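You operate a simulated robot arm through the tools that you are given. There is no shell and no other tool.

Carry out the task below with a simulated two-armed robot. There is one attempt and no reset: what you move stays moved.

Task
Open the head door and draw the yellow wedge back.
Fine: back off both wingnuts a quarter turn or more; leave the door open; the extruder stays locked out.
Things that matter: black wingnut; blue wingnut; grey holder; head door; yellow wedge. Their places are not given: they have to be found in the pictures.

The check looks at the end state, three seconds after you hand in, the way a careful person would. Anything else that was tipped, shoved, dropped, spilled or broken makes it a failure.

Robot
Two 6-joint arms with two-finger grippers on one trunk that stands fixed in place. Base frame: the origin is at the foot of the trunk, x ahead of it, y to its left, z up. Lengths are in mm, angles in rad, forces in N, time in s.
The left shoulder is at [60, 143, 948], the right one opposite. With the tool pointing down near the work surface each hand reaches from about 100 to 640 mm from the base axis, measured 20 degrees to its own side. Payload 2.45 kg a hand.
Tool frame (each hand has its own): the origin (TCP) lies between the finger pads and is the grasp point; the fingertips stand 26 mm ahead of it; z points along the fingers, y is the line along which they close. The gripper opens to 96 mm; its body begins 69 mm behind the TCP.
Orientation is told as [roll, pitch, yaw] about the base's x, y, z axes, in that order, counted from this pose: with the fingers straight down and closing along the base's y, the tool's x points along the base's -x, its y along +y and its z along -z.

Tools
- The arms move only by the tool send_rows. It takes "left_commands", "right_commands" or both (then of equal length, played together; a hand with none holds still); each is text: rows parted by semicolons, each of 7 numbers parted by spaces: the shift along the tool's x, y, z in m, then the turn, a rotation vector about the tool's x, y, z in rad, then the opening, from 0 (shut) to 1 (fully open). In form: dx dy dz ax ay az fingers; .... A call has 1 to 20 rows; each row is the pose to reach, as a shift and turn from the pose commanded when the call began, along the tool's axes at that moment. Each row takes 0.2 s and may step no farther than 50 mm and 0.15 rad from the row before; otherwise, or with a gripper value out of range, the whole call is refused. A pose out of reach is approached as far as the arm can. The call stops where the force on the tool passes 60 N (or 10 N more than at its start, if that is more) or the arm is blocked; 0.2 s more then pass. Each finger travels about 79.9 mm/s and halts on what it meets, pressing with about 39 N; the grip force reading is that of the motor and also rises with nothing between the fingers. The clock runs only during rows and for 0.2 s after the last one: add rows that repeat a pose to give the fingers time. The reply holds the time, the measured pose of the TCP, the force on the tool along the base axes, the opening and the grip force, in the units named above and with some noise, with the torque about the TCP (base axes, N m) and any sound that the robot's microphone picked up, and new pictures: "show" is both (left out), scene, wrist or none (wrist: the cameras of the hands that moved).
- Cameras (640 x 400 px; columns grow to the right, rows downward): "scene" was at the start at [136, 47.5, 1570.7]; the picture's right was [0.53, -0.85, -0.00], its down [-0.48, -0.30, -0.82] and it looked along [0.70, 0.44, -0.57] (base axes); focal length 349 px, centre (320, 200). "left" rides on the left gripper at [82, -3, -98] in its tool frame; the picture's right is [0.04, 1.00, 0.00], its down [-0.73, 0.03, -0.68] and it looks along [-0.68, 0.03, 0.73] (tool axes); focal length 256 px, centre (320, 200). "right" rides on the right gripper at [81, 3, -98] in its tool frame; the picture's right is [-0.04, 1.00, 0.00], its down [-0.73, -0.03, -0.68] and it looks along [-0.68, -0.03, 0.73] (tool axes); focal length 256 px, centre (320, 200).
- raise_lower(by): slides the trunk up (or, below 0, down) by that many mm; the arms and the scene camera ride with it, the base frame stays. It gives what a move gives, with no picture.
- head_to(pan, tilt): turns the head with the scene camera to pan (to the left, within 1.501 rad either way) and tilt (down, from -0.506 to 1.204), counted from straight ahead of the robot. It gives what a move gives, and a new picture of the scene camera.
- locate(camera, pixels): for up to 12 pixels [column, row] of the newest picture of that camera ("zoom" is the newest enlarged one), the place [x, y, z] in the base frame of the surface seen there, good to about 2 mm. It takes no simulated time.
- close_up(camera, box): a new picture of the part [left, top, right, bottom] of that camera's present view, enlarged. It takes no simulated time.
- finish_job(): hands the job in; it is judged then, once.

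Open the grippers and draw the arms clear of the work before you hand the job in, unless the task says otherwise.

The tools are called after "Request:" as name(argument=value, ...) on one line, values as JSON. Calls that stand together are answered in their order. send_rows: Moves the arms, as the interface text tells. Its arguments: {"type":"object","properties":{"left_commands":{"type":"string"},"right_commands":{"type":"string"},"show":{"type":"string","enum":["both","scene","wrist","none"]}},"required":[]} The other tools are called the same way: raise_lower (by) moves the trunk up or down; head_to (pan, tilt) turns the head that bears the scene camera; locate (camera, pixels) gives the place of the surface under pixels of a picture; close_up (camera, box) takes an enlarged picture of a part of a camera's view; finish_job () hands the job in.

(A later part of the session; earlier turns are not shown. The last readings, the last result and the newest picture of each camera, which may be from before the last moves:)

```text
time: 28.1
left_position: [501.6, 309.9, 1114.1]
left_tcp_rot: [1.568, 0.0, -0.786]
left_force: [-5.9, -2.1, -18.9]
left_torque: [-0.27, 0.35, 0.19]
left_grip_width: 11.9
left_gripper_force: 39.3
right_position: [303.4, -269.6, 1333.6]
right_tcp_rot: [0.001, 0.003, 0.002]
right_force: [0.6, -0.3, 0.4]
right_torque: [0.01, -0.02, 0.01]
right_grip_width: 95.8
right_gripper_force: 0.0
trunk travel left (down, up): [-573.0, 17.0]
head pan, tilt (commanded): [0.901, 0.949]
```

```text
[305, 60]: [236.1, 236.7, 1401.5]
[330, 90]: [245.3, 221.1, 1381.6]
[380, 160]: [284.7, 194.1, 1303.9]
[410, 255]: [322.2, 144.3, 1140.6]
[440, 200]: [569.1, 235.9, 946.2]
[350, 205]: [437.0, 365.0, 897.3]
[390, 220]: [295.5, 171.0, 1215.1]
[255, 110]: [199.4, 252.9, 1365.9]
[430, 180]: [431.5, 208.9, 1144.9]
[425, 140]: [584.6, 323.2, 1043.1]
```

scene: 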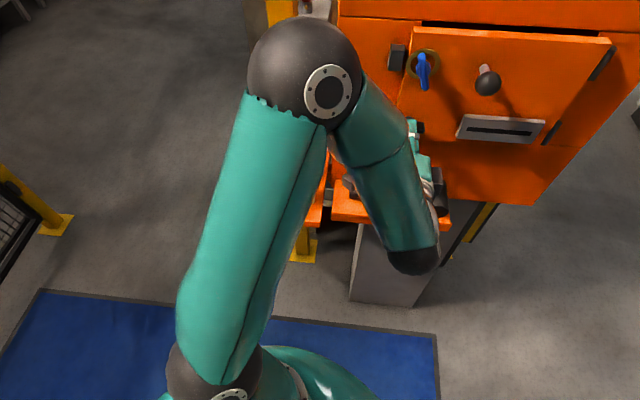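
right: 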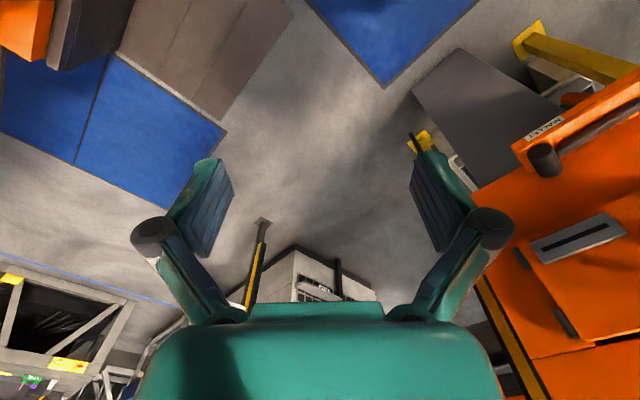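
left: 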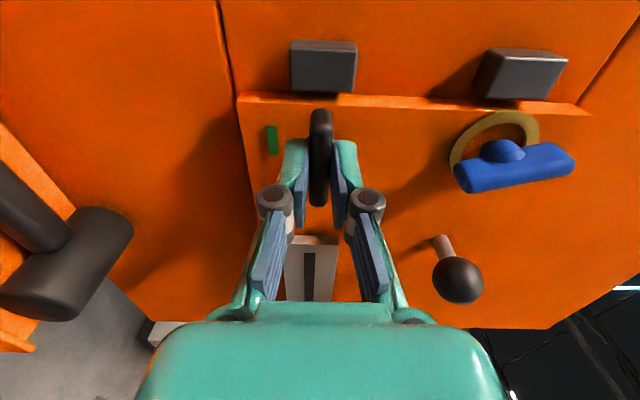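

The mallet top is at z≈950, well clear. I'll turn the black wingnut counter-clockwise ~1.9 rad with a 2.5 mm downward correction.

Request:
send_rows(left_commands="0 -0.0015 0 0 0 -0.05 0; 0 -0.0025 0 0 0 -0.15 0; 0 -0.0025 0 0 0 -0.285 0; 0 -0.0025 0 0 0 -0.42 0; 0 -0.0025 0 0 0 -0.555 0; 0 -0.0025 0 0 0 -0.69 0; 0 -0.0025 0 0 0 -0.825 0; 0 -0.0025 0 0 0 -0.96 0; 0 -0.0025 0 0 0 -1.095 0; 0 -0.0025 0 0 0 -1.23 0; 0 -0.0025 0 0 0 -1.365 0; 0 -0.0025 0 0 0 -1.5 0; 0 -0.0025 0 0 0 -1.635 0; 0 -0.0025 0 0 0 -1.77 0; 0 -0.0025 0 0 0 -1.9 0; 0 -0.0025 0 0 0 -1.9 0", show="both")

```text
time: 31.5
left_position: [504.4, 311.7, 1119.7]
left_tcp_rot: [-1.51, -1.25, 2.306]
left_force: [-26.5, -2.9, -38.3]
left_torque: [-0.36, 0.53, 0.53]
left_grip_width: 12.0
left_gripper_force: 38.7
left hand out of reach, approached as far as the arm can: row 15, 16
right_position: [302.1, -267.8, 1334.6]
right_tcp_rot: [0.0, 0.0, -0.001]
right_force: [0.2, -0.7, 0.4]
right_torque: [-0.03, 0.0, -0.01]
right_grip_width: 96.1
right_gripper_force: 0.0
trunk travel left (down, up): [-573.0, 17.0]
head pan, tilt (commanded): [0.901, 0.949]
```

scene: 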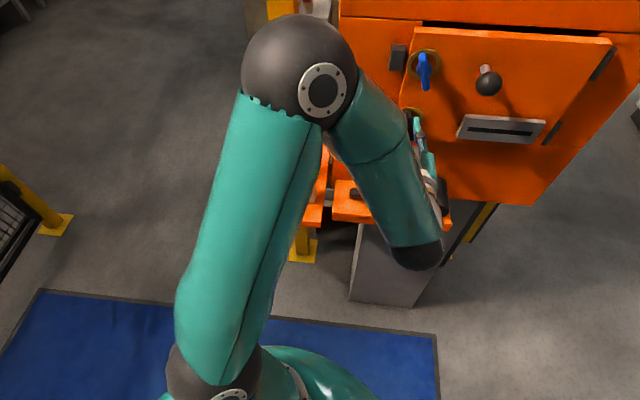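
left: 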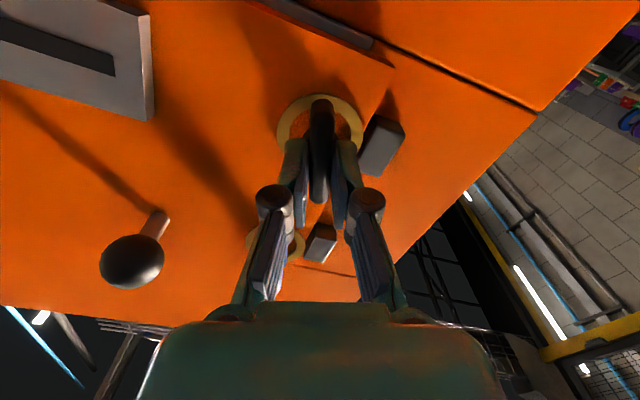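

The black wingnut turned ~1.87 rad with its amber ring now showing. I'll release it and back off straight.

Request:
send_rows(left_commands="0 0 0 0 0 0.03 0.2; 0 0 0 0 0 0.03 0.4; 0 0 0 0 0 0.03 0.5; 0 0 -0.02 0 0 0.03 0.5; 0 0 -0.04 0 0 0.03 0.5; 0 0 -0.06 0 0 0.03 0.5; 0 0 -0.09 0 0 0.03 0.5", show="both")

Request:
close_up(camera="left", box=[160, 0, 420, 200])

```text
time: 33.1
left_position: [454.2, 245.1, 1148.1]
left_tcp_rot: [-1.568, -1.273, 2.355]
left_force: [0.0, -0.1, 1.2]
left_torque: [-0.02, -0.01, 0.0]
left_grip_width: 48.1
left_gripper_force: 0.1
left hand out of reach, approached as far as the arm can: row 5, 6, 7
right_position: [301.7, -270.3, 1333.9]
right_tcp_rot: [0.001, -0.002, 0.001]
right_force: [-0.8, -0.3, 1.1]
right_torque: [0.02, -0.03, -0.02]
right_grip_width: 96.2
right_gripper_force: 0.1
trunk travel left (down, up): [-573.0, 17.0]
head pan, tilt (commanded): [0.901, 0.949]
```

scene: 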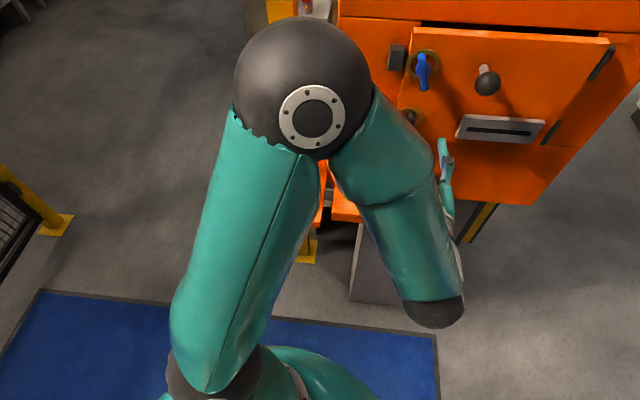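
left: 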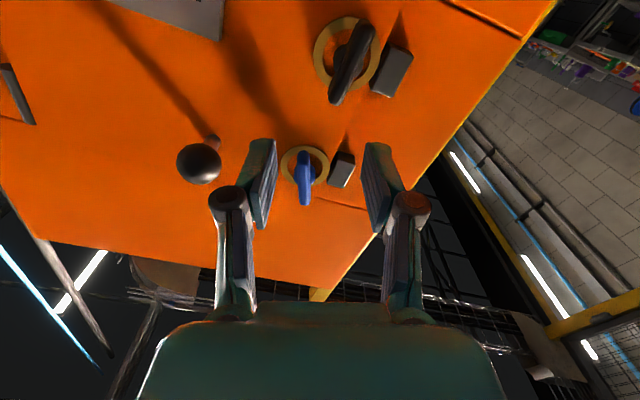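

```text
2.00 times, centred on (290, 100) of left
```

zoom: 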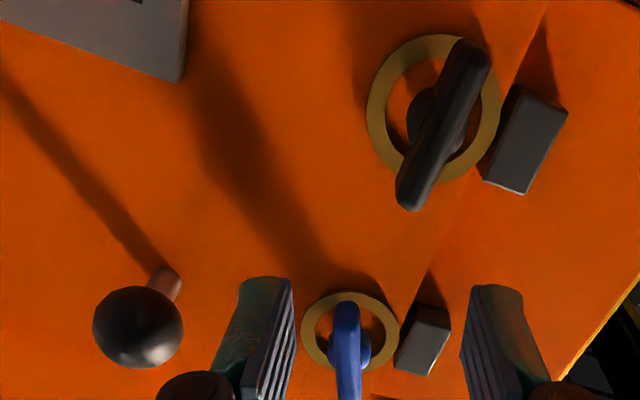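

Black wing has its amber ring too, but from here its angle looks nearer to 90°, so I want a clean frontal view. I'll move the left hand left/up out of the way, unrolling the wrist, and look with the head camera.

Request:
send_rows(left_commands="-0.0177 0.0185 -0.003 0 0 0.05 0.5; -0.0353 0.037 -0.006 0 0 0.1 0.5; -0.0529 0.0555 -0.009 0 0 0.15 0.5; -0.0706 0.074 -0.012 0 0 0.2 0.5; -0.0882 0.0925 -0.015 0 0 0.25 0.5; -0.1059 0.111 -0.018 0 0 0.3 0.5; -0.1235 0.1295 -0.02 0 0 0.3 0.5", show="none")

Request:
head_to(pan=0.6, tilt=0.6)

Request:
close_up(camera="scene", box=[260, 170, 380, 275])

```text
time: 34.7
left_position: [379.5, 336.3, 1284.4]
left_tcp_rot: [0.592, -1.569, 0.193]
left_force: [0.0, -0.3, -0.1]
left_torque: [-0.01, -0.02, -0.03]
left_grip_width: 48.2
left_gripper_force: 0.1
left hand out of reach, approached as far as the arm can: row 2, 3, 4, 5, 6, 7
right_position: [301.2, -269.1, 1334.7]
right_tcp_rot: [0.0, 0.001, 0.002]
right_force: [-0.2, -0.6, 0.0]
right_torque: [0.04, -0.02, 0.01]
right_grip_width: 95.9
right_gripper_force: 0.0
trunk travel left (down, up): [-573.0, 17.0]
head pan, tilt (commanded): [0.901, 0.949]
```

```text
time: 35.6
left_position: [382.6, 336.9, 1284.0]
left_tcp_rot: [0.436, -1.57, 0.35]
left_force: [0.1, 0.6, -0.2]
left_torque: [0.01, 0.01, 0.0]
left_grip_width: 47.7
left_gripper_force: 0.1
right_position: [301.7, -271.1, 1333.5]
right_tcp_rot: [0.001, 0.001, 0.002]
right_force: [-0.9, -0.4, -0.1]
right_torque: [0.0, -0.02, -0.05]
right_grip_width: 96.1
right_gripper_force: 0.1
trunk travel left (down, up): [-573.0, 17.0]
head pan, tilt (commanded): [0.6, 0.6]
```

scene: 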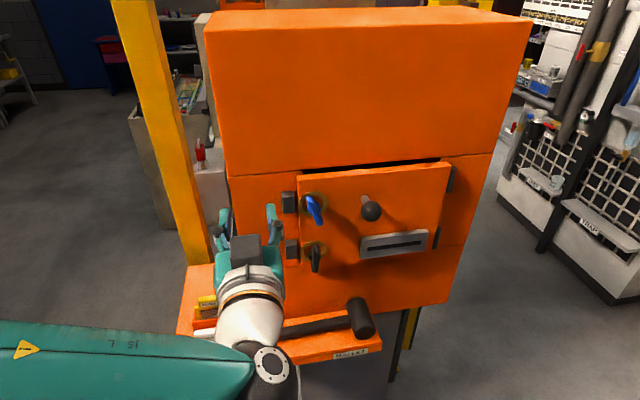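

```text
3.81 times, centred on (320, 222) of scene
```

zoom: 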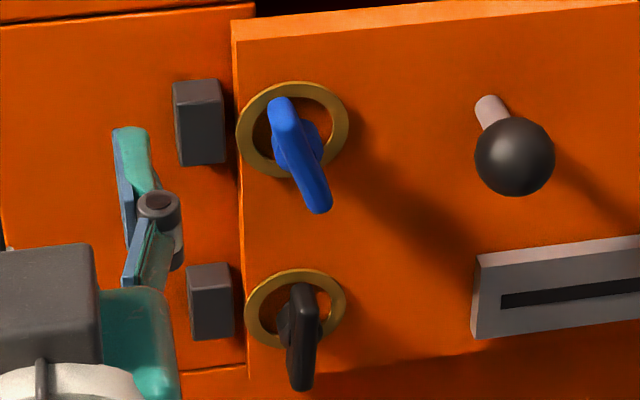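

The blue wing leans ~107° from its start, but the black one is only about vertical (~86°), so it needs more turning. The hand was at its reach limit there, so I'll check clearances under the left hand before lowering the trunk ~110 mm to get better reach.

Request:
locate(camera="scene", pixels=[[265, 375], [250, 320], [240, 260], [150, 350], [205, 305], [205, 333], [360, 315], [230, 240], [272, 225], [295, 365]])

Request:
send_rows(left_commands="0 0 0 0 0 0 0.5", show="wrist")

```text
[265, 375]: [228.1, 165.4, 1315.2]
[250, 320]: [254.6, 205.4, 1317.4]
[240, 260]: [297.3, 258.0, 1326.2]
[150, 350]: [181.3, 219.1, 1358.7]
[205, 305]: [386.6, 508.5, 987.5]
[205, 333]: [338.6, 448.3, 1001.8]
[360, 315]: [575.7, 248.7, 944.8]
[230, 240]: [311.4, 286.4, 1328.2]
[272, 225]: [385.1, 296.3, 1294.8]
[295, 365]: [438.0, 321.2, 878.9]
```

```text
time: 36.0
left_position: [382.8, 335.4, 1283.3]
left_tcp_rot: [0.552, -1.569, 0.233]
left_force: [0.4, -0.8, -0.6]
left_torque: [0.0, -0.02, -0.03]
left_grip_width: 48.0
left_gripper_force: 0.0
right_position: [302.6, -270.0, 1332.7]
right_tcp_rot: [0.001, 0.002, 0.001]
right_force: [-0.2, 0.3, 0.0]
right_torque: [-0.01, -0.01, 0.01]
right_grip_width: 96.0
right_gripper_force: 0.0
trunk travel left (down, up): [-573.0, 17.0]
head pan, tilt (commanded): [0.6, 0.6]
```

left: 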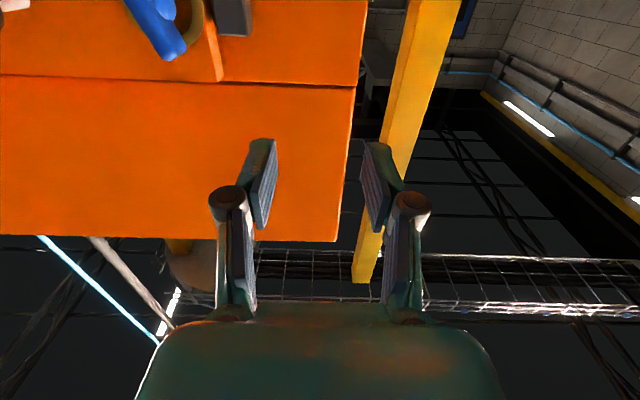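

The zero-shift row was accepted, so the reference pose is fine. Below the hand there is ample space (trays at z≈1000, mallet ≈950), so I lower the trunk 110 mm.

Request:
raise_lower(by=-110)

Request:
head_to(pan=0.6, tilt=0.5)

```text
time: 37.4
left_position: [381.3, 335.8, 1173.7]
left_tcp_rot: [0.525, -1.569, 0.261]
left_force: [0.3, 0.7, 0.4]
left_torque: [0.01, -0.03, -0.03]
left_grip_width: 47.8
left_gripper_force: 0.1
right_position: [301.9, -270.2, 1223.9]
right_tcp_rot: [0.001, -0.001, 0.003]
right_force: [0.0, -1.3, 0.3]
right_torque: [-0.03, -0.01, 0.01]
right_grip_width: 95.8
right_gripper_force: 0.0
trunk travel left (down, up): [-463.0, 127.0]
head pan, tilt (commanded): [0.6, 0.6]
```

```text
time: 38.1
left_position: [382.7, 336.1, 1174.2]
left_tcp_rot: [0.533, -1.569, 0.254]
left_force: [0.2, 0.4, 0.5]
left_torque: [-0.01, 0.0, -0.02]
left_grip_width: 47.9
left_gripper_force: 0.1
right_position: [302.5, -268.9, 1223.3]
right_tcp_rot: [0.001, 0.0, 0.001]
right_force: [-0.3, 0.0, 0.4]
right_torque: [0.0, 0.0, 0.03]
right_grip_width: 96.0
right_gripper_force: 0.0
trunk travel left (down, up): [-463.0, 127.0]
head pan, tilt (commanded): [0.6, 0.499]
```

scene: 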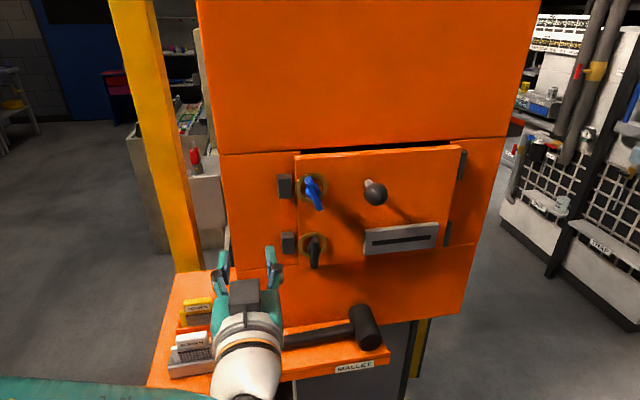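

View is clear. I'll move the left hand (natural orientation, fingers closing horizontally) in front of the black wingnut at u≈135, d≈490, z≈1115.

Request:
send_rows(left_commands="0.015 -0.0255 -0.0045 0 0 0 0.5; 0.03 -0.051 -0.009 0 0 0 0.5; 0.045 -0.0765 -0.0135 0 0 0 0.5; 0.059 -0.102 -0.018 0 0 0 0.5; 0.059 -0.102 -0.018 0 0 0 0.5", show="both")

Request:
close_up(camera="left", box=[240, 40, 400, 160])

```text
time: 39.3
left_position: [440.9, 252.5, 1115.4]
left_tcp_rot: [-0.187, -1.568, 0.971]
left_force: [0.6, 0.2, -0.8]
left_torque: [-0.05, 0.02, -0.02]
left_grip_width: 48.2
left_gripper_force: 0.1
right_position: [301.9, -269.4, 1223.5]
right_tcp_rot: [0.001, 0.001, 0.001]
right_force: [-0.8, -0.5, -0.1]
right_torque: [-0.03, 0.0, -0.03]
right_grip_width: 95.8
right_gripper_force: 0.0
trunk travel left (down, up): [-463.0, 127.0]
head pan, tilt (commanded): [0.6, 0.499]
```

scene: 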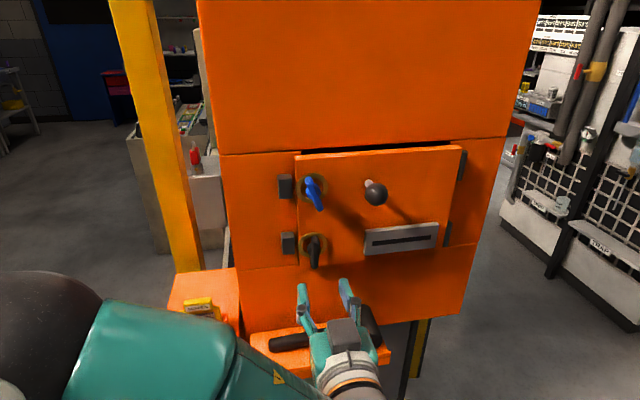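
left: 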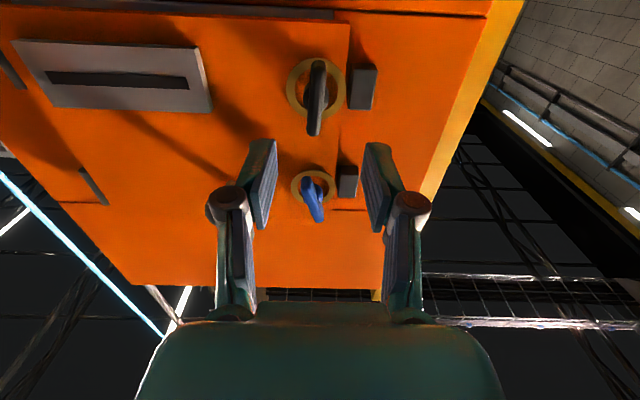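

```text
3.33 times, centred on (320, 100) of left
```

zoom: 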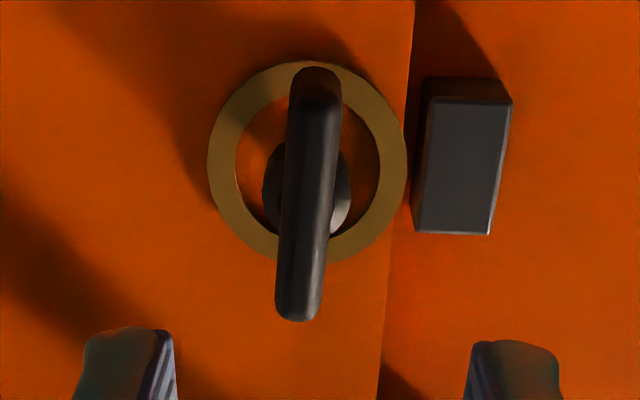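

The black wing is nearly vertical here (upside-down view), about 316,98. I'll locate it precisely before gripping.

Request:
locate(camera="left", pixels=[[317, 75], [316, 98], [314, 128], [311, 98], [321, 98], [362, 90], [300, 85]])

```text
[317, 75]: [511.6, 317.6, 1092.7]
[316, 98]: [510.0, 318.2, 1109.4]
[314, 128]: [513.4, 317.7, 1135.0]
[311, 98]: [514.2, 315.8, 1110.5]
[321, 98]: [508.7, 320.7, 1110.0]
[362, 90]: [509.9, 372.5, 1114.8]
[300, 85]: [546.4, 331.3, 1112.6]
```

Wing centre is u≈136, z≈1113, front d≈587. I'll advance 83 mm, close, and check loads.

Request:
send_rows(left_commands="0.002 -0.0025 0.02 0 0 0 0.5; 0.002 -0.0025 0.04 0 0 0 0.5; 0.002 -0.0025 0.06 0 0 0 0.5; 0.002 -0.0025 0.083 0 0 0 0.5; 0.002 -0.0025 0.083 0 0 0 0.3; 0.002 -0.0025 0.083 0 0 0 0.1; 0.002 -0.0025 0.083 0 0 0 0; 0.002 -0.0025 0.083 0 0 0 0; 0.002 -0.0025 0.083 0 0 0 0", show="wrist")

```text
time: 41.3
left_position: [501.7, 307.6, 1112.1]
left_tcp_rot: [0.613, -1.568, 0.175]
left_force: [1.0, 0.1, 0.3]
left_torque: [0.13, -0.12, 0.01]
left_grip_width: 11.7
left_gripper_force: 39.5
right_position: [302.5, -268.9, 1223.5]
right_tcp_rot: [0.0, 0.0, 0.001]
right_force: [0.4, -1.0, 0.2]
right_torque: [-0.01, -0.05, 0.04]
right_grip_width: 96.2
right_gripper_force: 0.0
trunk travel left (down, up): [-463.0, 127.0]
head pan, tilt (commanded): [0.6, 0.499]
```

left: 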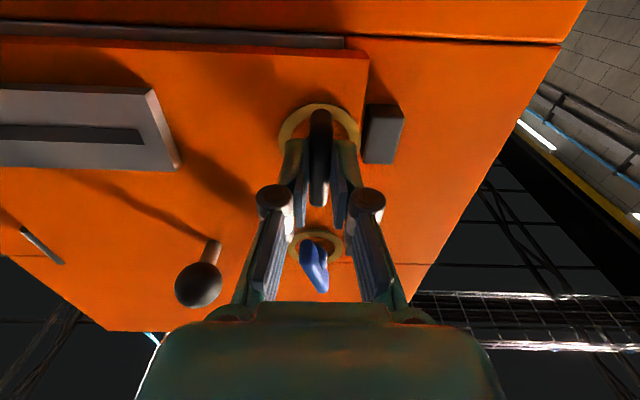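

Well centred grip (11.7 mm, almost no side load). Now I turn a further 0.5 rad counter-clockwise.

Request:
send_rows(left_commands="0 0 0 0 0 -0.1 0; 0 0 0 0 0 -0.2 0; 0 0 0 0 0 -0.3 0; 0 0 0 0 0 -0.4 0; 0 0 0 0 0 -0.5 0; 0 0 0 0 0 -0.5 0", show="wrist")

```text
time: 42.7
left_position: [502.9, 307.2, 1113.0]
left_tcp_rot: [-1.57, -1.069, 2.352]
left_force: [3.8, -3.4, 2.3]
left_torque: [-0.08, 0.11, -0.24]
left_grip_width: 11.7
left_gripper_force: 38.8
right_position: [302.8, -270.3, 1223.6]
right_tcp_rot: [0.002, 0.002, 0.001]
right_force: [-0.3, -0.3, -0.8]
right_torque: [-0.02, -0.02, 0.0]
right_grip_width: 96.1
right_gripper_force: 0.1
trunk travel left (down, up): [-463.0, 127.0]
head pan, tilt (commanded): [0.6, 0.499]
```

left: 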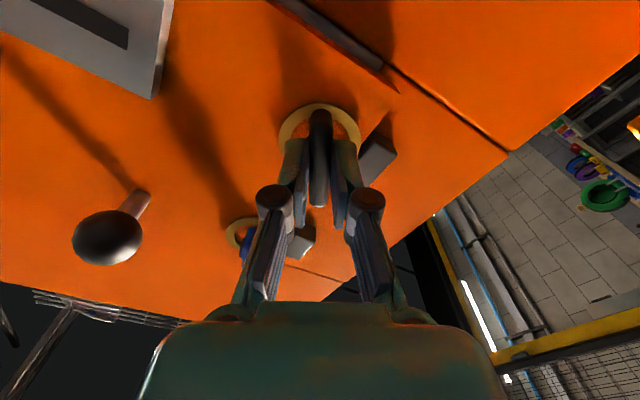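

It turned smoothly. I release and back straight off 85 mm, then check the angle.

Request:
send_rows(left_commands="0 0 0 0 0 0 0.2; 0 0 0 0 0 0 0.4; 0 0 0 0 0 0 0.5; 0 0 0 0 0 0 0.5; 0 0 -0.02 0 0 0 0.5; 0 0 -0.04 0 0 0 0.5; 0 0 -0.06 0 0 0 0.5; 0 0 -0.085 0 0 0 0.5", show="both")

Request:
close_up(camera="scene", box=[260, 150, 400, 280])

Request:
close_up(camera="left", box=[200, 20, 420, 170])

```text
time: 44.5
left_position: [441.4, 248.3, 1112.7]
left_tcp_rot: [-1.569, -1.071, 2.355]
left_force: [0.1, 0.1, 0.4]
left_torque: [0.04, 0.02, -0.01]
left_grip_width: 48.3
left_gripper_force: 0.0
right_position: [302.1, -269.4, 1223.8]
right_tcp_rot: [0.0, -0.001, 0.001]
right_force: [-0.4, 0.1, -0.8]
right_torque: [0.02, -0.01, 0.0]
right_grip_width: 96.2
right_gripper_force: 0.1
trunk travel left (down, up): [-463.0, 127.0]
head pan, tilt (commanded): [0.6, 0.499]
```

scene: 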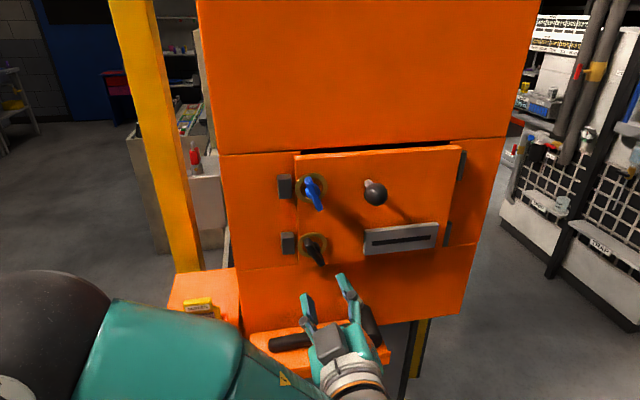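
left: 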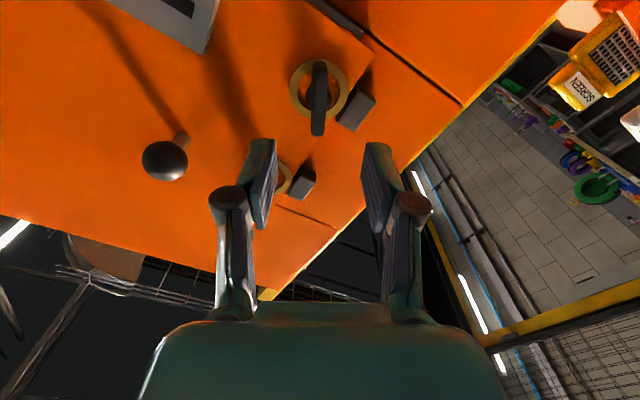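

```text
3.08 times, centred on (330, 215) of scene
```

zoom: 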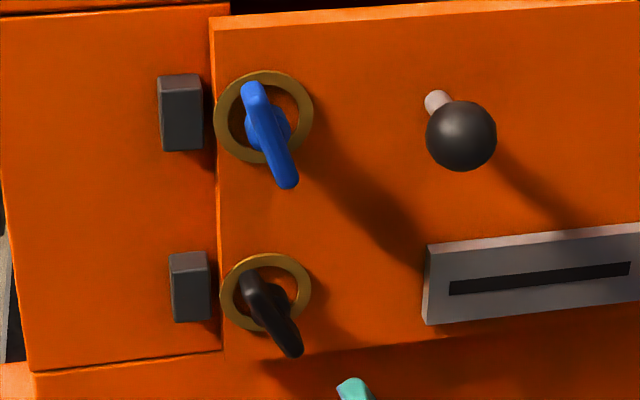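

```text
2.67 times, centred on (310, 95) of left
```

zoom: 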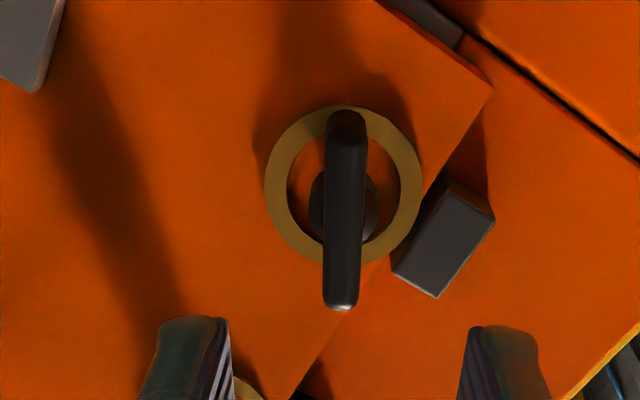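

Both wings are now clearly past a quarter turn (blue ~107°, black ~118°). Next is the knob at z≈1227, so I'll raise the trunk back 110 mm (the left hand stays well in front of the door).

Request:
raise_lower(by=110)

```text
time: 45.9
left_position: [442.4, 248.4, 1223.1]
left_tcp_rot: [-1.569, -1.072, 2.353]
left_force: [-0.4, -0.1, 0.1]
left_torque: [0.03, -0.02, 0.0]
left_grip_width: 48.0
left_gripper_force: 0.0
right_position: [302.3, -269.7, 1334.5]
right_tcp_rot: [0.001, -0.001, 0.0]
right_force: [0.3, 0.8, -0.2]
right_torque: [0.01, 0.0, 0.01]
right_grip_width: 96.1
right_gripper_force: 0.1
trunk travel left (down, up): [-573.0, 17.0]
head pan, tilt (commanded): [0.6, 0.499]
```

The left hand is at u≈137, z≈1223. I'll roll it +2.07 rad so the fingers close vertically and shift it ~88 mm to the right, in front of the knob.

Request:
send_rows(left_commands="0.0026 -0.0053 0 0 0 0.138 0.7; 0.0052 -0.0107 0 0 0 0.276 0.8; 0.0078 -0.016 0 0 0 0.414 0.8; 0.0104 -0.0213 0 0 0 0.552 0.8; 0.013 -0.0267 0 0 0 0.69 0.8; 0.0156 -0.032 0 0 0 0.828 0.8; 0.0182 -0.0373 0 0 0 0.966 0.8; 0.0209 -0.0427 0 0 0 1.104 0.8; 0.0235 -0.048 0 0 0 1.242 0.8; 0.0261 -0.0533 0 0 0 1.38 0.8; 0.0287 -0.0587 0 0 0 1.518 0.8; 0.0313 -0.064 0 0 0 1.656 0.8; 0.0339 -0.0693 0 0 0 1.794 0.8; 0.0365 -0.0747 0 0 0 1.932 0.8; 0.0391 -0.08 0 0 0 2.07 0.8; 0.0391 -0.08 0 0 0 2.07 0.8", show="both")

```text
time: 49.3
left_position: [505.2, 184.4, 1226.4]
left_tcp_rot: [1.568, 0.003, -0.783]
left_force: [-0.2, 0.2, 0.1]
left_torque: [0.02, 0.01, 0.02]
left_grip_width: 76.8
left_gripper_force: 0.0
right_position: [301.9, -269.0, 1333.4]
right_tcp_rot: [0.0, 0.0, 0.004]
right_force: [1.0, -0.6, -0.3]
right_torque: [-0.03, 0.01, -0.01]
right_grip_width: 96.2
right_gripper_force: 0.0
trunk travel left (down, up): [-573.0, 17.0]
head pan, tilt (commanded): [0.6, 0.499]
```

scene: 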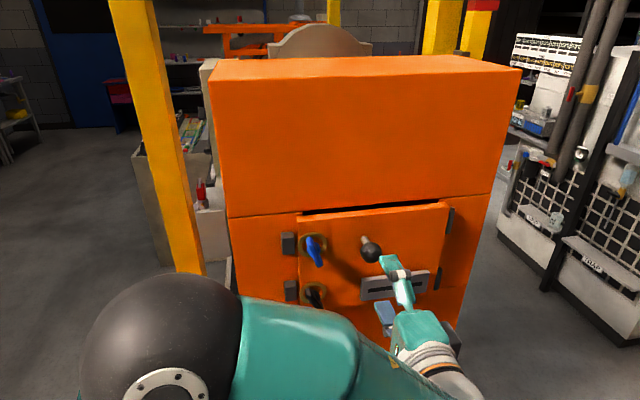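
left: 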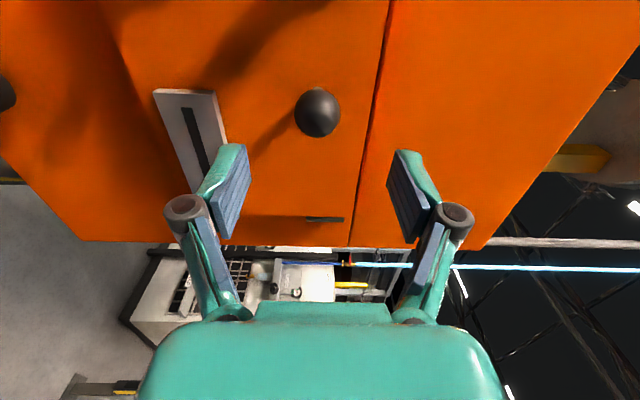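

The hand is in front of the knob (ball at ~(318,112)). I'll locate the ball from this view.

Request:
locate(camera="left", pixels=[[318, 112], [300, 112], [336, 112], [318, 92], [318, 132], [295, 122], [320, 80], [190, 120], [325, 219]])

Request:
close_up(camera="scene", box=[290, 190, 470, 310])

```text
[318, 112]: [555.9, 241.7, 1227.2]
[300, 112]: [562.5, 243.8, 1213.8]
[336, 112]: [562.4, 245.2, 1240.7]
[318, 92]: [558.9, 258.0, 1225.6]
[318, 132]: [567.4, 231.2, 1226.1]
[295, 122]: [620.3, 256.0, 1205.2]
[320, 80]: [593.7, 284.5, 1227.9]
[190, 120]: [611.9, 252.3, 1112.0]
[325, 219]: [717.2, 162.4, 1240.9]
```

```text
3.33 times, centred on (380, 250) of scene
```

zoom: 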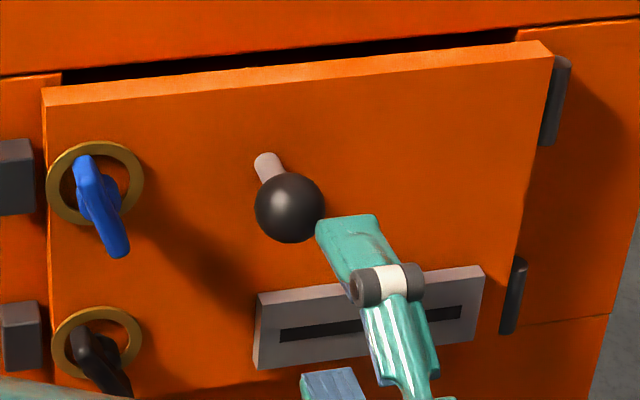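

Ball centre is at u≈226, z≈1227, d≈581, radius ~17 mm. I'll advance 93 mm so the pads straddle it, then close.

Request:
send_rows(left_commands="0.0008 0.0006 0.025 0 0 0 0.65; 0.0008 0.0006 0.05 0 0 0 0.65; 0.0008 0.0006 0.075 0 0 0 0.65; 0.0008 0.0006 0.093 0 0 0 0.65; 0.0008 0.0006 0.093 0 0 0 0.5; 0.0008 0.0006 0.093 0 0 0 0.3; 0.0008 0.0006 0.093 0 0 0 0.2; 0.0008 0.0006 0.093 0 0 0 0.2; 0.0008 0.0006 0.093 0 0 0 0.2", show="both")

```text
time: 51.3
left_position: [570.3, 251.4, 1225.6]
left_tcp_rot: [1.565, 0.002, -0.786]
left_force: [-7.7, -3.0, -16.6]
left_torque: [0.07, 0.11, -0.15]
left_grip_width: 34.3
left_gripper_force: 45.2
right_position: [302.8, -269.6, 1334.2]
right_tcp_rot: [0.001, 0.0, 0.003]
right_force: [0.8, 0.1, -0.4]
right_torque: [-0.02, 0.0, -0.01]
right_grip_width: 95.8
right_gripper_force: 0.0
trunk travel left (down, up): [-573.0, 17.0]
head pan, tilt (commanded): [0.6, 0.499]
```

scene: 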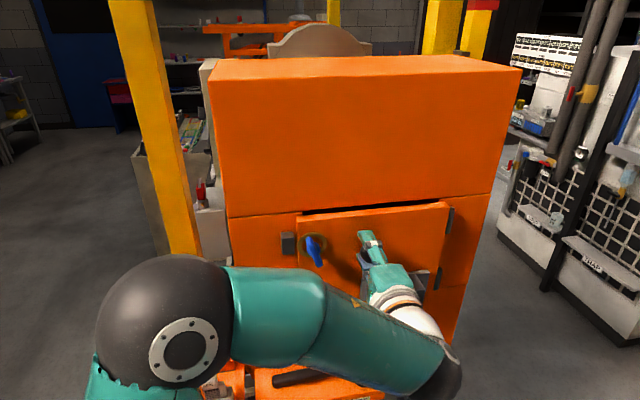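
left: 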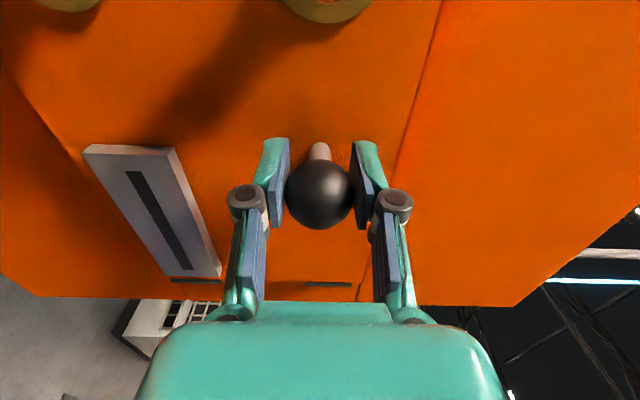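

The knob is gripped (34.3 mm). I'll pull gently along the hinge arc (hinge at u≈390) for the first ~10° and check the force.

Request:
send_rows(left_commands="-0.001 -0.0015 -0.005 0 0 0 0.2; -0.0025 -0.0015 -0.0095 0 0 0 0.2; -0.0045 -0.0015 -0.0141 0 0 0 0.2; -0.0071 -0.0015 -0.021 0 0 0 0.2; -0.0101 -0.0015 -0.0277 0 0 0 0.2", show="both")

```text
time: 52.5
left_position: [558.1, 225.7, 1224.7]
left_tcp_rot: [1.569, -0.001, -0.784]
left_force: [1.9, 7.1, -8.9]
left_torque: [-0.01, 0.06, 1.23]
left_grip_width: 34.3
left_gripper_force: 45.0
right_position: [303.8, -267.4, 1334.0]
right_tcp_rot: [0.0, 0.002, 0.001]
right_force: [0.2, -0.3, 0.9]
right_torque: [-0.04, -0.01, 0.01]
right_grip_width: 96.0
right_gripper_force: 0.0
trunk travel left (down, up): [-573.0, 17.0]
head pan, tilt (commanded): [0.6, 0.499]
```

scene: 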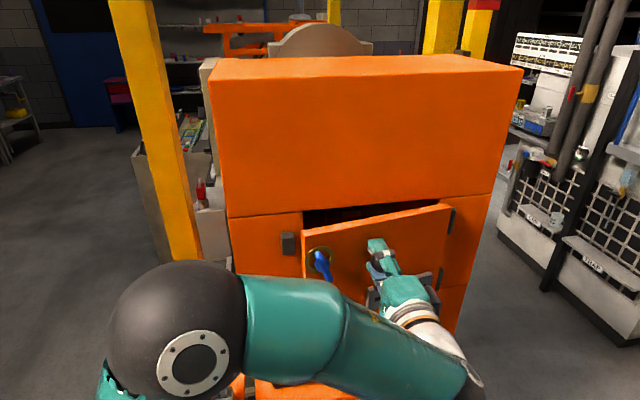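
left: 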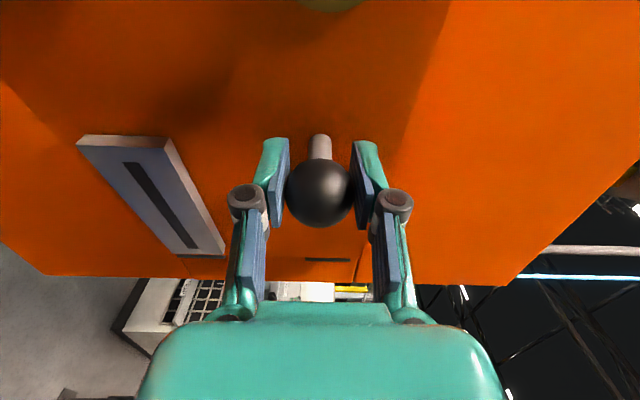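

The door swings freely; only a ~1.2 N·m twist in the grip shows. I'll continue along the arc to ~30°, yawing the hand with the door to relieve the twist.

Request:
send_rows(left_commands="-0.0033 0 -0.0066 0 0.07 0 0.2; -0.0069 0 -0.0131 0 0.14 0 0.2; -0.0107 0 -0.0194 0 0.2 0 0.2; -0.0148 0 -0.0255 0 0.26 0 0.2; -0.0192 0 -0.0315 0 0.31 0 0.2; -0.0238 0 -0.0373 0 0.36 0 0.2; -0.0287 0 -0.0428 0 0.4 0 0.2; -0.0338 0 -0.0482 0 0.44 0 0.2", show="both")

```text
time: 54.3
left_position: [547.4, 167.3, 1224.8]
left_tcp_rot: [1.566, 0.003, -0.342]
left_force: [-7.5, -3.8, -21.4]
left_torque: [0.28, 0.07, -0.58]
left_grip_width: 34.1
left_gripper_force: 45.6
right_position: [302.4, -269.5, 1332.8]
right_tcp_rot: [0.0, 0.002, 0.0]
right_force: [0.1, -0.2, -0.6]
right_torque: [-0.01, 0.01, -0.02]
right_grip_width: 96.1
right_gripper_force: 0.0
trunk travel left (down, up): [-573.0, 17.0]
head pan, tilt (commanded): [0.6, 0.499]
```

scene: 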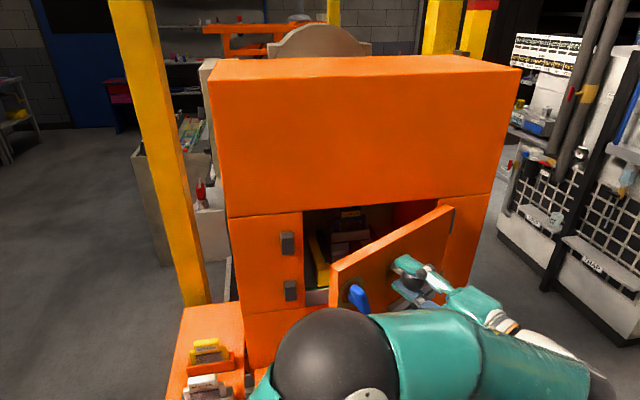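
left: 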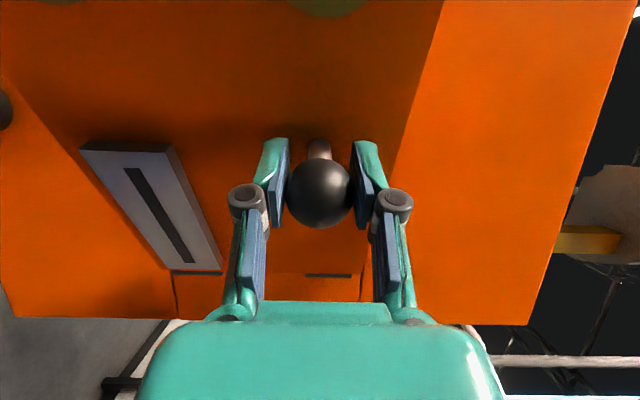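

The door is ~30° open and the inside is visible with something yellow at ~(318,265). Let me zoom in.

Request:
close_up(camera="scene", box=[290, 190, 450, 310])

```text
3.33 times, centred on (370, 250) of scene
```

zoom: 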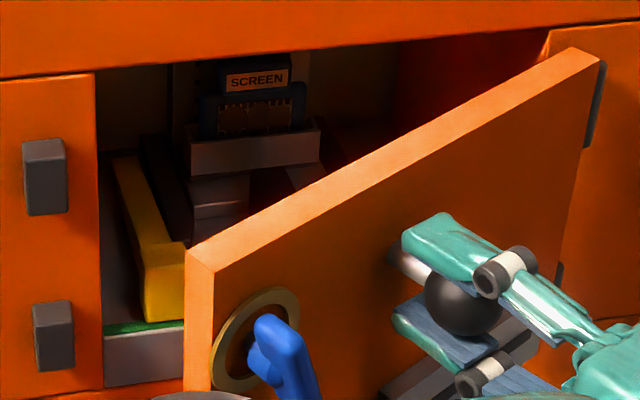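

Inside I see a grey holder with a dark SCREEN and, to its left, a yellow wedge bar lying along the depth with a tab at the front, plus a green strip. I'll continue opening along the arc to ~50°.

Request:
send_rows(left_commands="-0.0027 0 -0.0068 0 0.03 0 0.2; -0.0057 0 -0.0136 0 0.06 0 0.2; -0.0089 0 -0.0203 0 0.09 0 0.2; -0.0124 0 -0.0267 0 0.12 0 0.2; -0.0163 0 -0.0331 0 0.15 0 0.2; -0.0204 0 -0.0392 0 0.18 0 0.2; -0.0247 0 -0.0451 0 0.21 0 0.2; -0.0293 0 -0.0509 0 0.24 0 0.2", show="both")

```text
time: 56.1
left_position: [619.5, 159.8, 1221.1]
left_tcp_rot: [1.561, 0.004, -0.127]
left_force: [0.9, -1.2, 0.0]
left_torque: [0.0, -0.01, -0.01]
left_grip_width: 19.3
left_gripper_force: 0.0
left hand out of reach, approached as far as the arm can: row 3, 4, 5, 6, 7, 8
right_position: [303.5, -269.7, 1333.7]
right_tcp_rot: [0.0, 0.003, 0.003]
right_force: [0.0, -0.6, 0.2]
right_torque: [0.0, -0.01, 0.04]
right_grip_width: 96.1
right_gripper_force: 0.3
trunk travel left (down, up): [-573.0, 17.0]
head pan, tilt (commanded): [0.6, 0.499]
```

scene: 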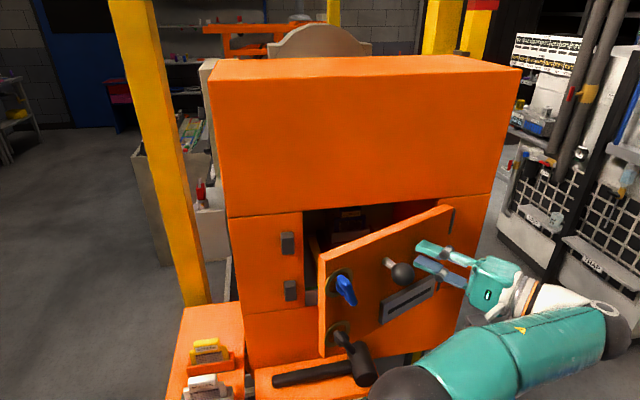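
left: 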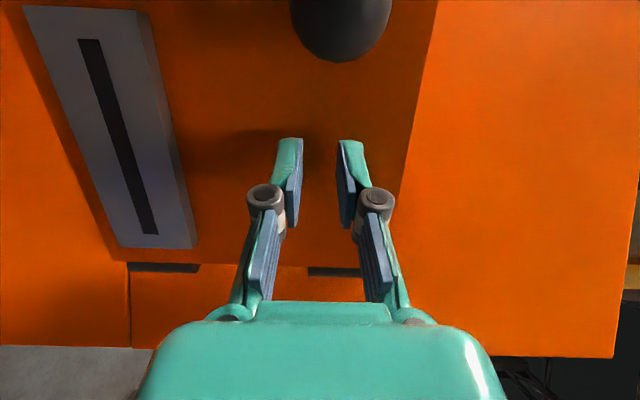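

The hand ran out of reach and the ball slipped out, but the door stays ~35° open and nothing is touching. I'll retract the left hand away from the door (back along its fingers, then toward the robot).

Request:
send_rows(left_commands="0 0 -0.04 0 0 0 0.2; 0 0 -0.08 0 0 0 0.2; 0 0 -0.11 0 0 0 0.2; 0.04 0 -0.11 0 0 0 0.2; 0.08 0 -0.11 0 0 0 0.2; 0.12 0 -0.11 0 0 0 0.2; 0.16 0 -0.11 0 0 0 0.2; 0.19 0 -0.11 0 0 0 0.2", show="both")

```text
time: 58.1
left_position: [614.4, 148.6, 1215.5]
left_tcp_rot: [1.556, 0.006, -0.031]
left_force: [0.3, -0.7, -0.1]
left_torque: [-0.03, 0.02, -0.04]
left_grip_width: 19.2
left_gripper_force: 0.1
left hand out of reach, approached as far as the arm can: row 2, 3, 4, 5, 6, 7, 8
right_position: [302.5, -269.5, 1331.4]
right_tcp_rot: [-0.001, 0.0, 0.001]
right_force: [-0.1, 0.6, 1.6]
right_torque: [-0.02, 0.02, 0.03]
right_grip_width: 95.9
right_gripper_force: 0.0
trunk travel left (down, up): [-573.0, 17.0]
head pan, tilt (commanded): [0.6, 0.499]
stopped in row 8 (left hand): the arm was blocked; the commanded pose is now the measured one
```

scene: 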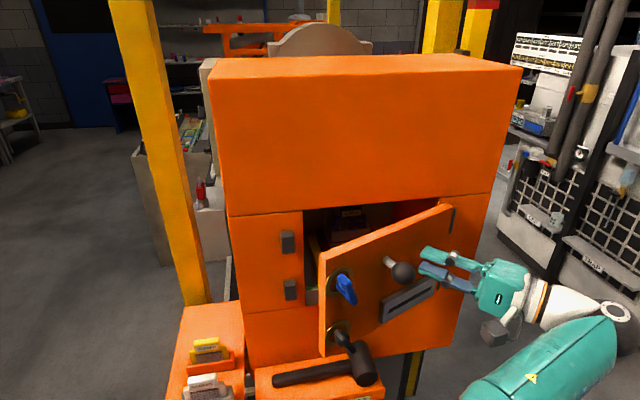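
left: 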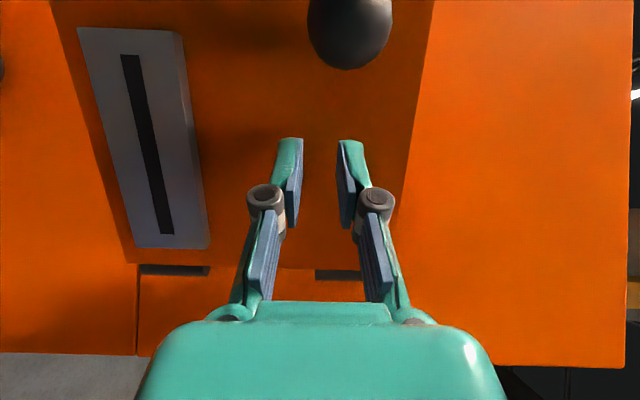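

The wrist is evidently at a joint limit (no contact force). I'll unwind by yawing the hand back toward the machine-facing direction while easing off, in a small test.

Request:
send_rows(left_commands="0 0 -0.008 0 -0.1 0 0.2; 0 0 -0.016 0 -0.2 0 0.2; 0 0 -0.024 0 -0.3 0 0.2; 0 0 -0.03 0 -0.4 0 0.2", show="both")

```text
time: 59.3
left_position: [670.0, 143.4, 1215.9]
left_tcp_rot: [1.543, 0.017, -0.295]
left_force: [0.7, -0.9, 0.6]
left_torque: [-0.01, -0.03, 0.0]
left_grip_width: 19.1
left_gripper_force: 0.0
left hand out of reach, approached as far as the arm can: row 1, 2, 3, 4
right_position: [302.8, -270.1, 1334.0]
right_tcp_rot: [0.0, -0.002, 0.001]
right_force: [0.5, 0.0, 0.1]
right_torque: [-0.02, 0.02, -0.01]
right_grip_width: 96.0
right_gripper_force: 0.0
trunk travel left (down, up): [-573.0, 17.0]
head pan, tilt (commanded): [0.6, 0.499]
stopped in row 4 (left hand): the arm was blocked; the commanded pose is now the measured one
```

scene: 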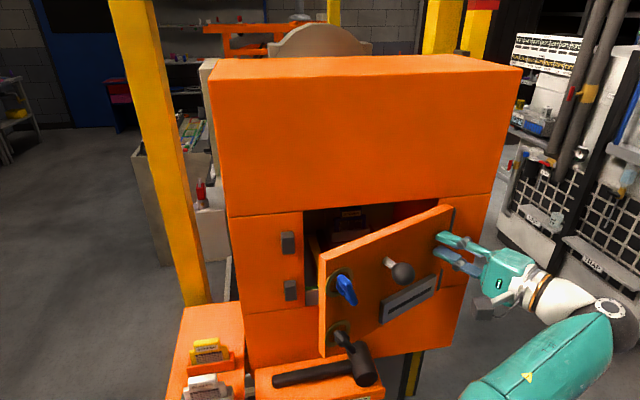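
left: 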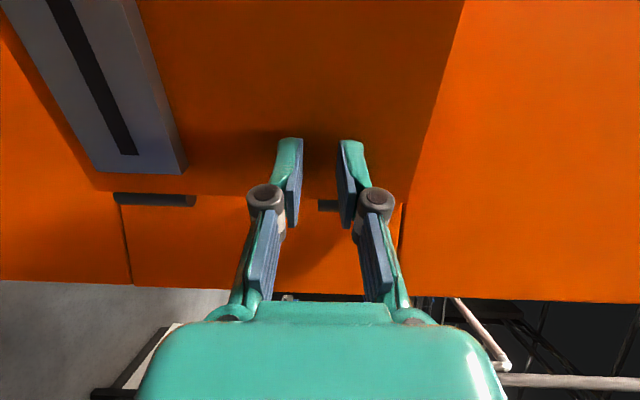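

The hand pivoted toward the hinge side; still no contact. I'll try a combined move: back away from the door toward the robot while yawing back to face the machine.

Request:
send_rows(left_commands="0.01 0 -0.02 0 -0.08 0 0.2; 0.025 0 -0.04 0 -0.16 0 0.2; 0.045 0 -0.06 0 -0.24 0 0.2", show="both")

```text
time: 60.3
left_position: [692.3, 135.1, 1208.9]
left_tcp_rot: [1.522, 0.035, -0.389]
left_force: [0.2, 0.3, 0.2]
left_torque: [-0.04, 0.03, -0.02]
left_grip_width: 19.2
left_gripper_force: 0.1
left hand out of reach, approached as far as the arm can: row 1, 2, 3
right_position: [303.6, -267.8, 1334.3]
right_tcp_rot: [0.001, 0.001, 0.0]
right_force: [0.0, 0.0, 0.2]
right_torque: [-0.02, 0.03, -0.04]
right_grip_width: 96.3
right_gripper_force: 0.0
trunk travel left (down, up): [-573.0, 17.0]
head pan, tilt (commanded): [0.6, 0.499]
stopped in row 3 (left hand): the arm was blocked; the commanded pose is now the measured one
```

scene: 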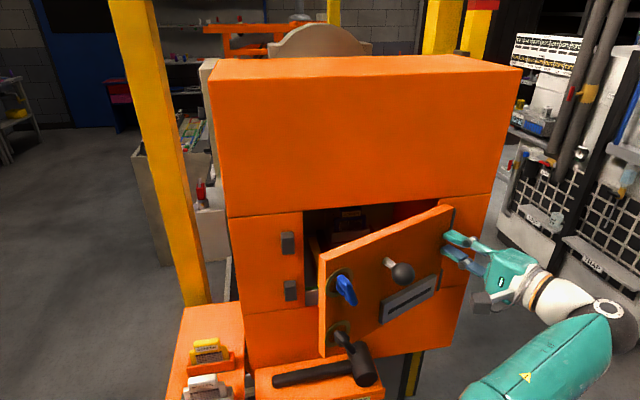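
left: 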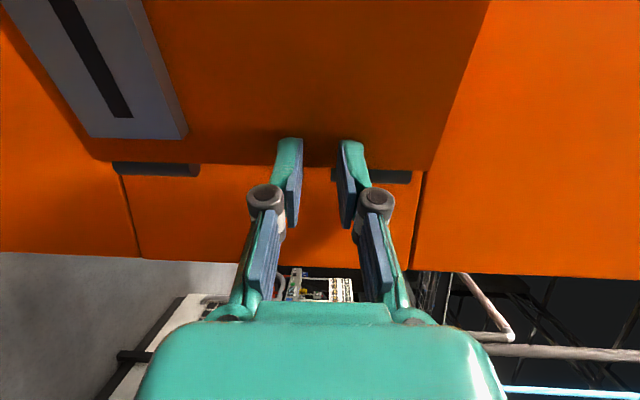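

The arm reports being blocked though the tool feels nothing; maybe another link touches something. I'll look at the arms with the head.

Request:
head_to(pan=0.0, tilt=0.8)

```text
time: 61.3
left_position: [691.6, 134.9, 1207.6]
left_tcp_rot: [1.524, 0.039, -0.39]
left_force: [-0.1, -0.3, 0.0]
left_torque: [-0.03, 0.03, 0.01]
left_grip_width: 19.3
left_gripper_force: 0.1
right_position: [302.5, -269.9, 1335.0]
right_tcp_rot: [0.0, 0.0, 0.0]
right_force: [0.1, -0.5, 0.3]
right_torque: [0.01, 0.0, 0.0]
right_grip_width: 96.0
right_gripper_force: 0.0
trunk travel left (down, up): [-573.0, 17.0]
head pan, tilt (commanded): [0.0, 0.799]
```

scene: 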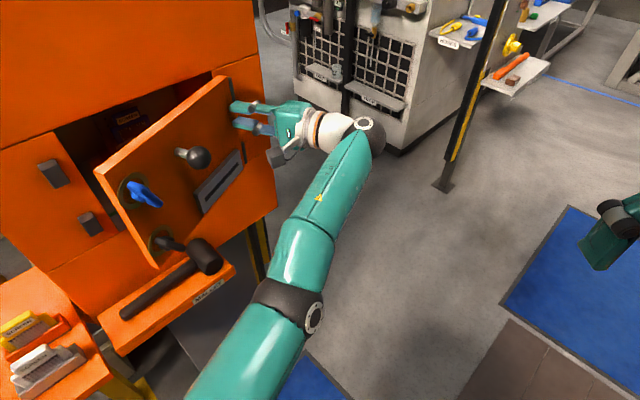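

The left arm is stretched nearly straight with the wrist bent hard left — a wrist limit. I'll unwind by swinging the hand clockwise (yaw toward straight ahead) while drawing the wrist back, keeping the tips away from door and machine corner.

Request:
send_rows(left_commands="-0.0188 0 -0.0092 0 -0.1475 0 0.2; -0.037 0 -0.0227 0 -0.295 0 0.2; -0.0538 0 -0.0405 0 -0.4425 0 0.2; -0.0688 0 -0.062 0 -0.59 0 0.2", show="both")

```text
time: 62.5
left_position: [777.3, 71.5, 1203.5]
left_tcp_rot: [1.495, 0.019, -0.882]
left_force: [0.2, 0.1, 0.3]
left_torque: [0.02, 0.01, 0.04]
left_grip_width: 19.1
left_gripper_force: 0.0
left hand out of reach, approached as far as the arm can: row 1, 2, 3, 4
right_position: [303.2, -270.0, 1334.9]
right_tcp_rot: [0.0, -0.001, 0.001]
right_force: [0.5, 0.6, 0.1]
right_torque: [-0.02, -0.01, -0.04]
right_grip_width: 96.1
right_gripper_force: 0.1
trunk travel left (down, up): [-573.0, 17.0]
head pan, tilt (commanded): [0.0, 0.799]
stopped in row 4 (left hand): the arm was blocked; the commanded pose is now the measured one
```

scene: 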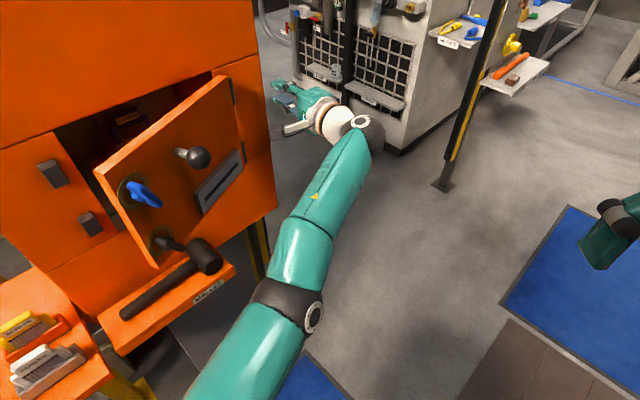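
left: 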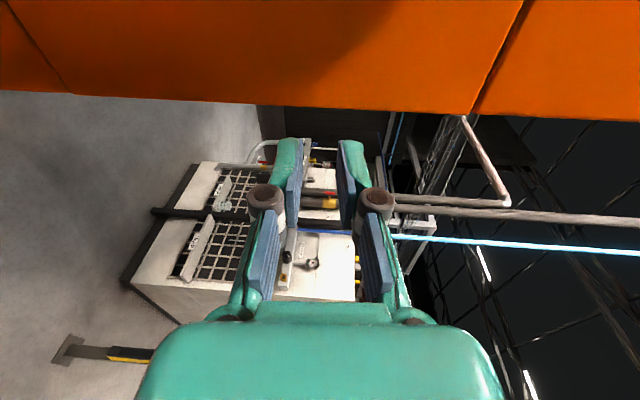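

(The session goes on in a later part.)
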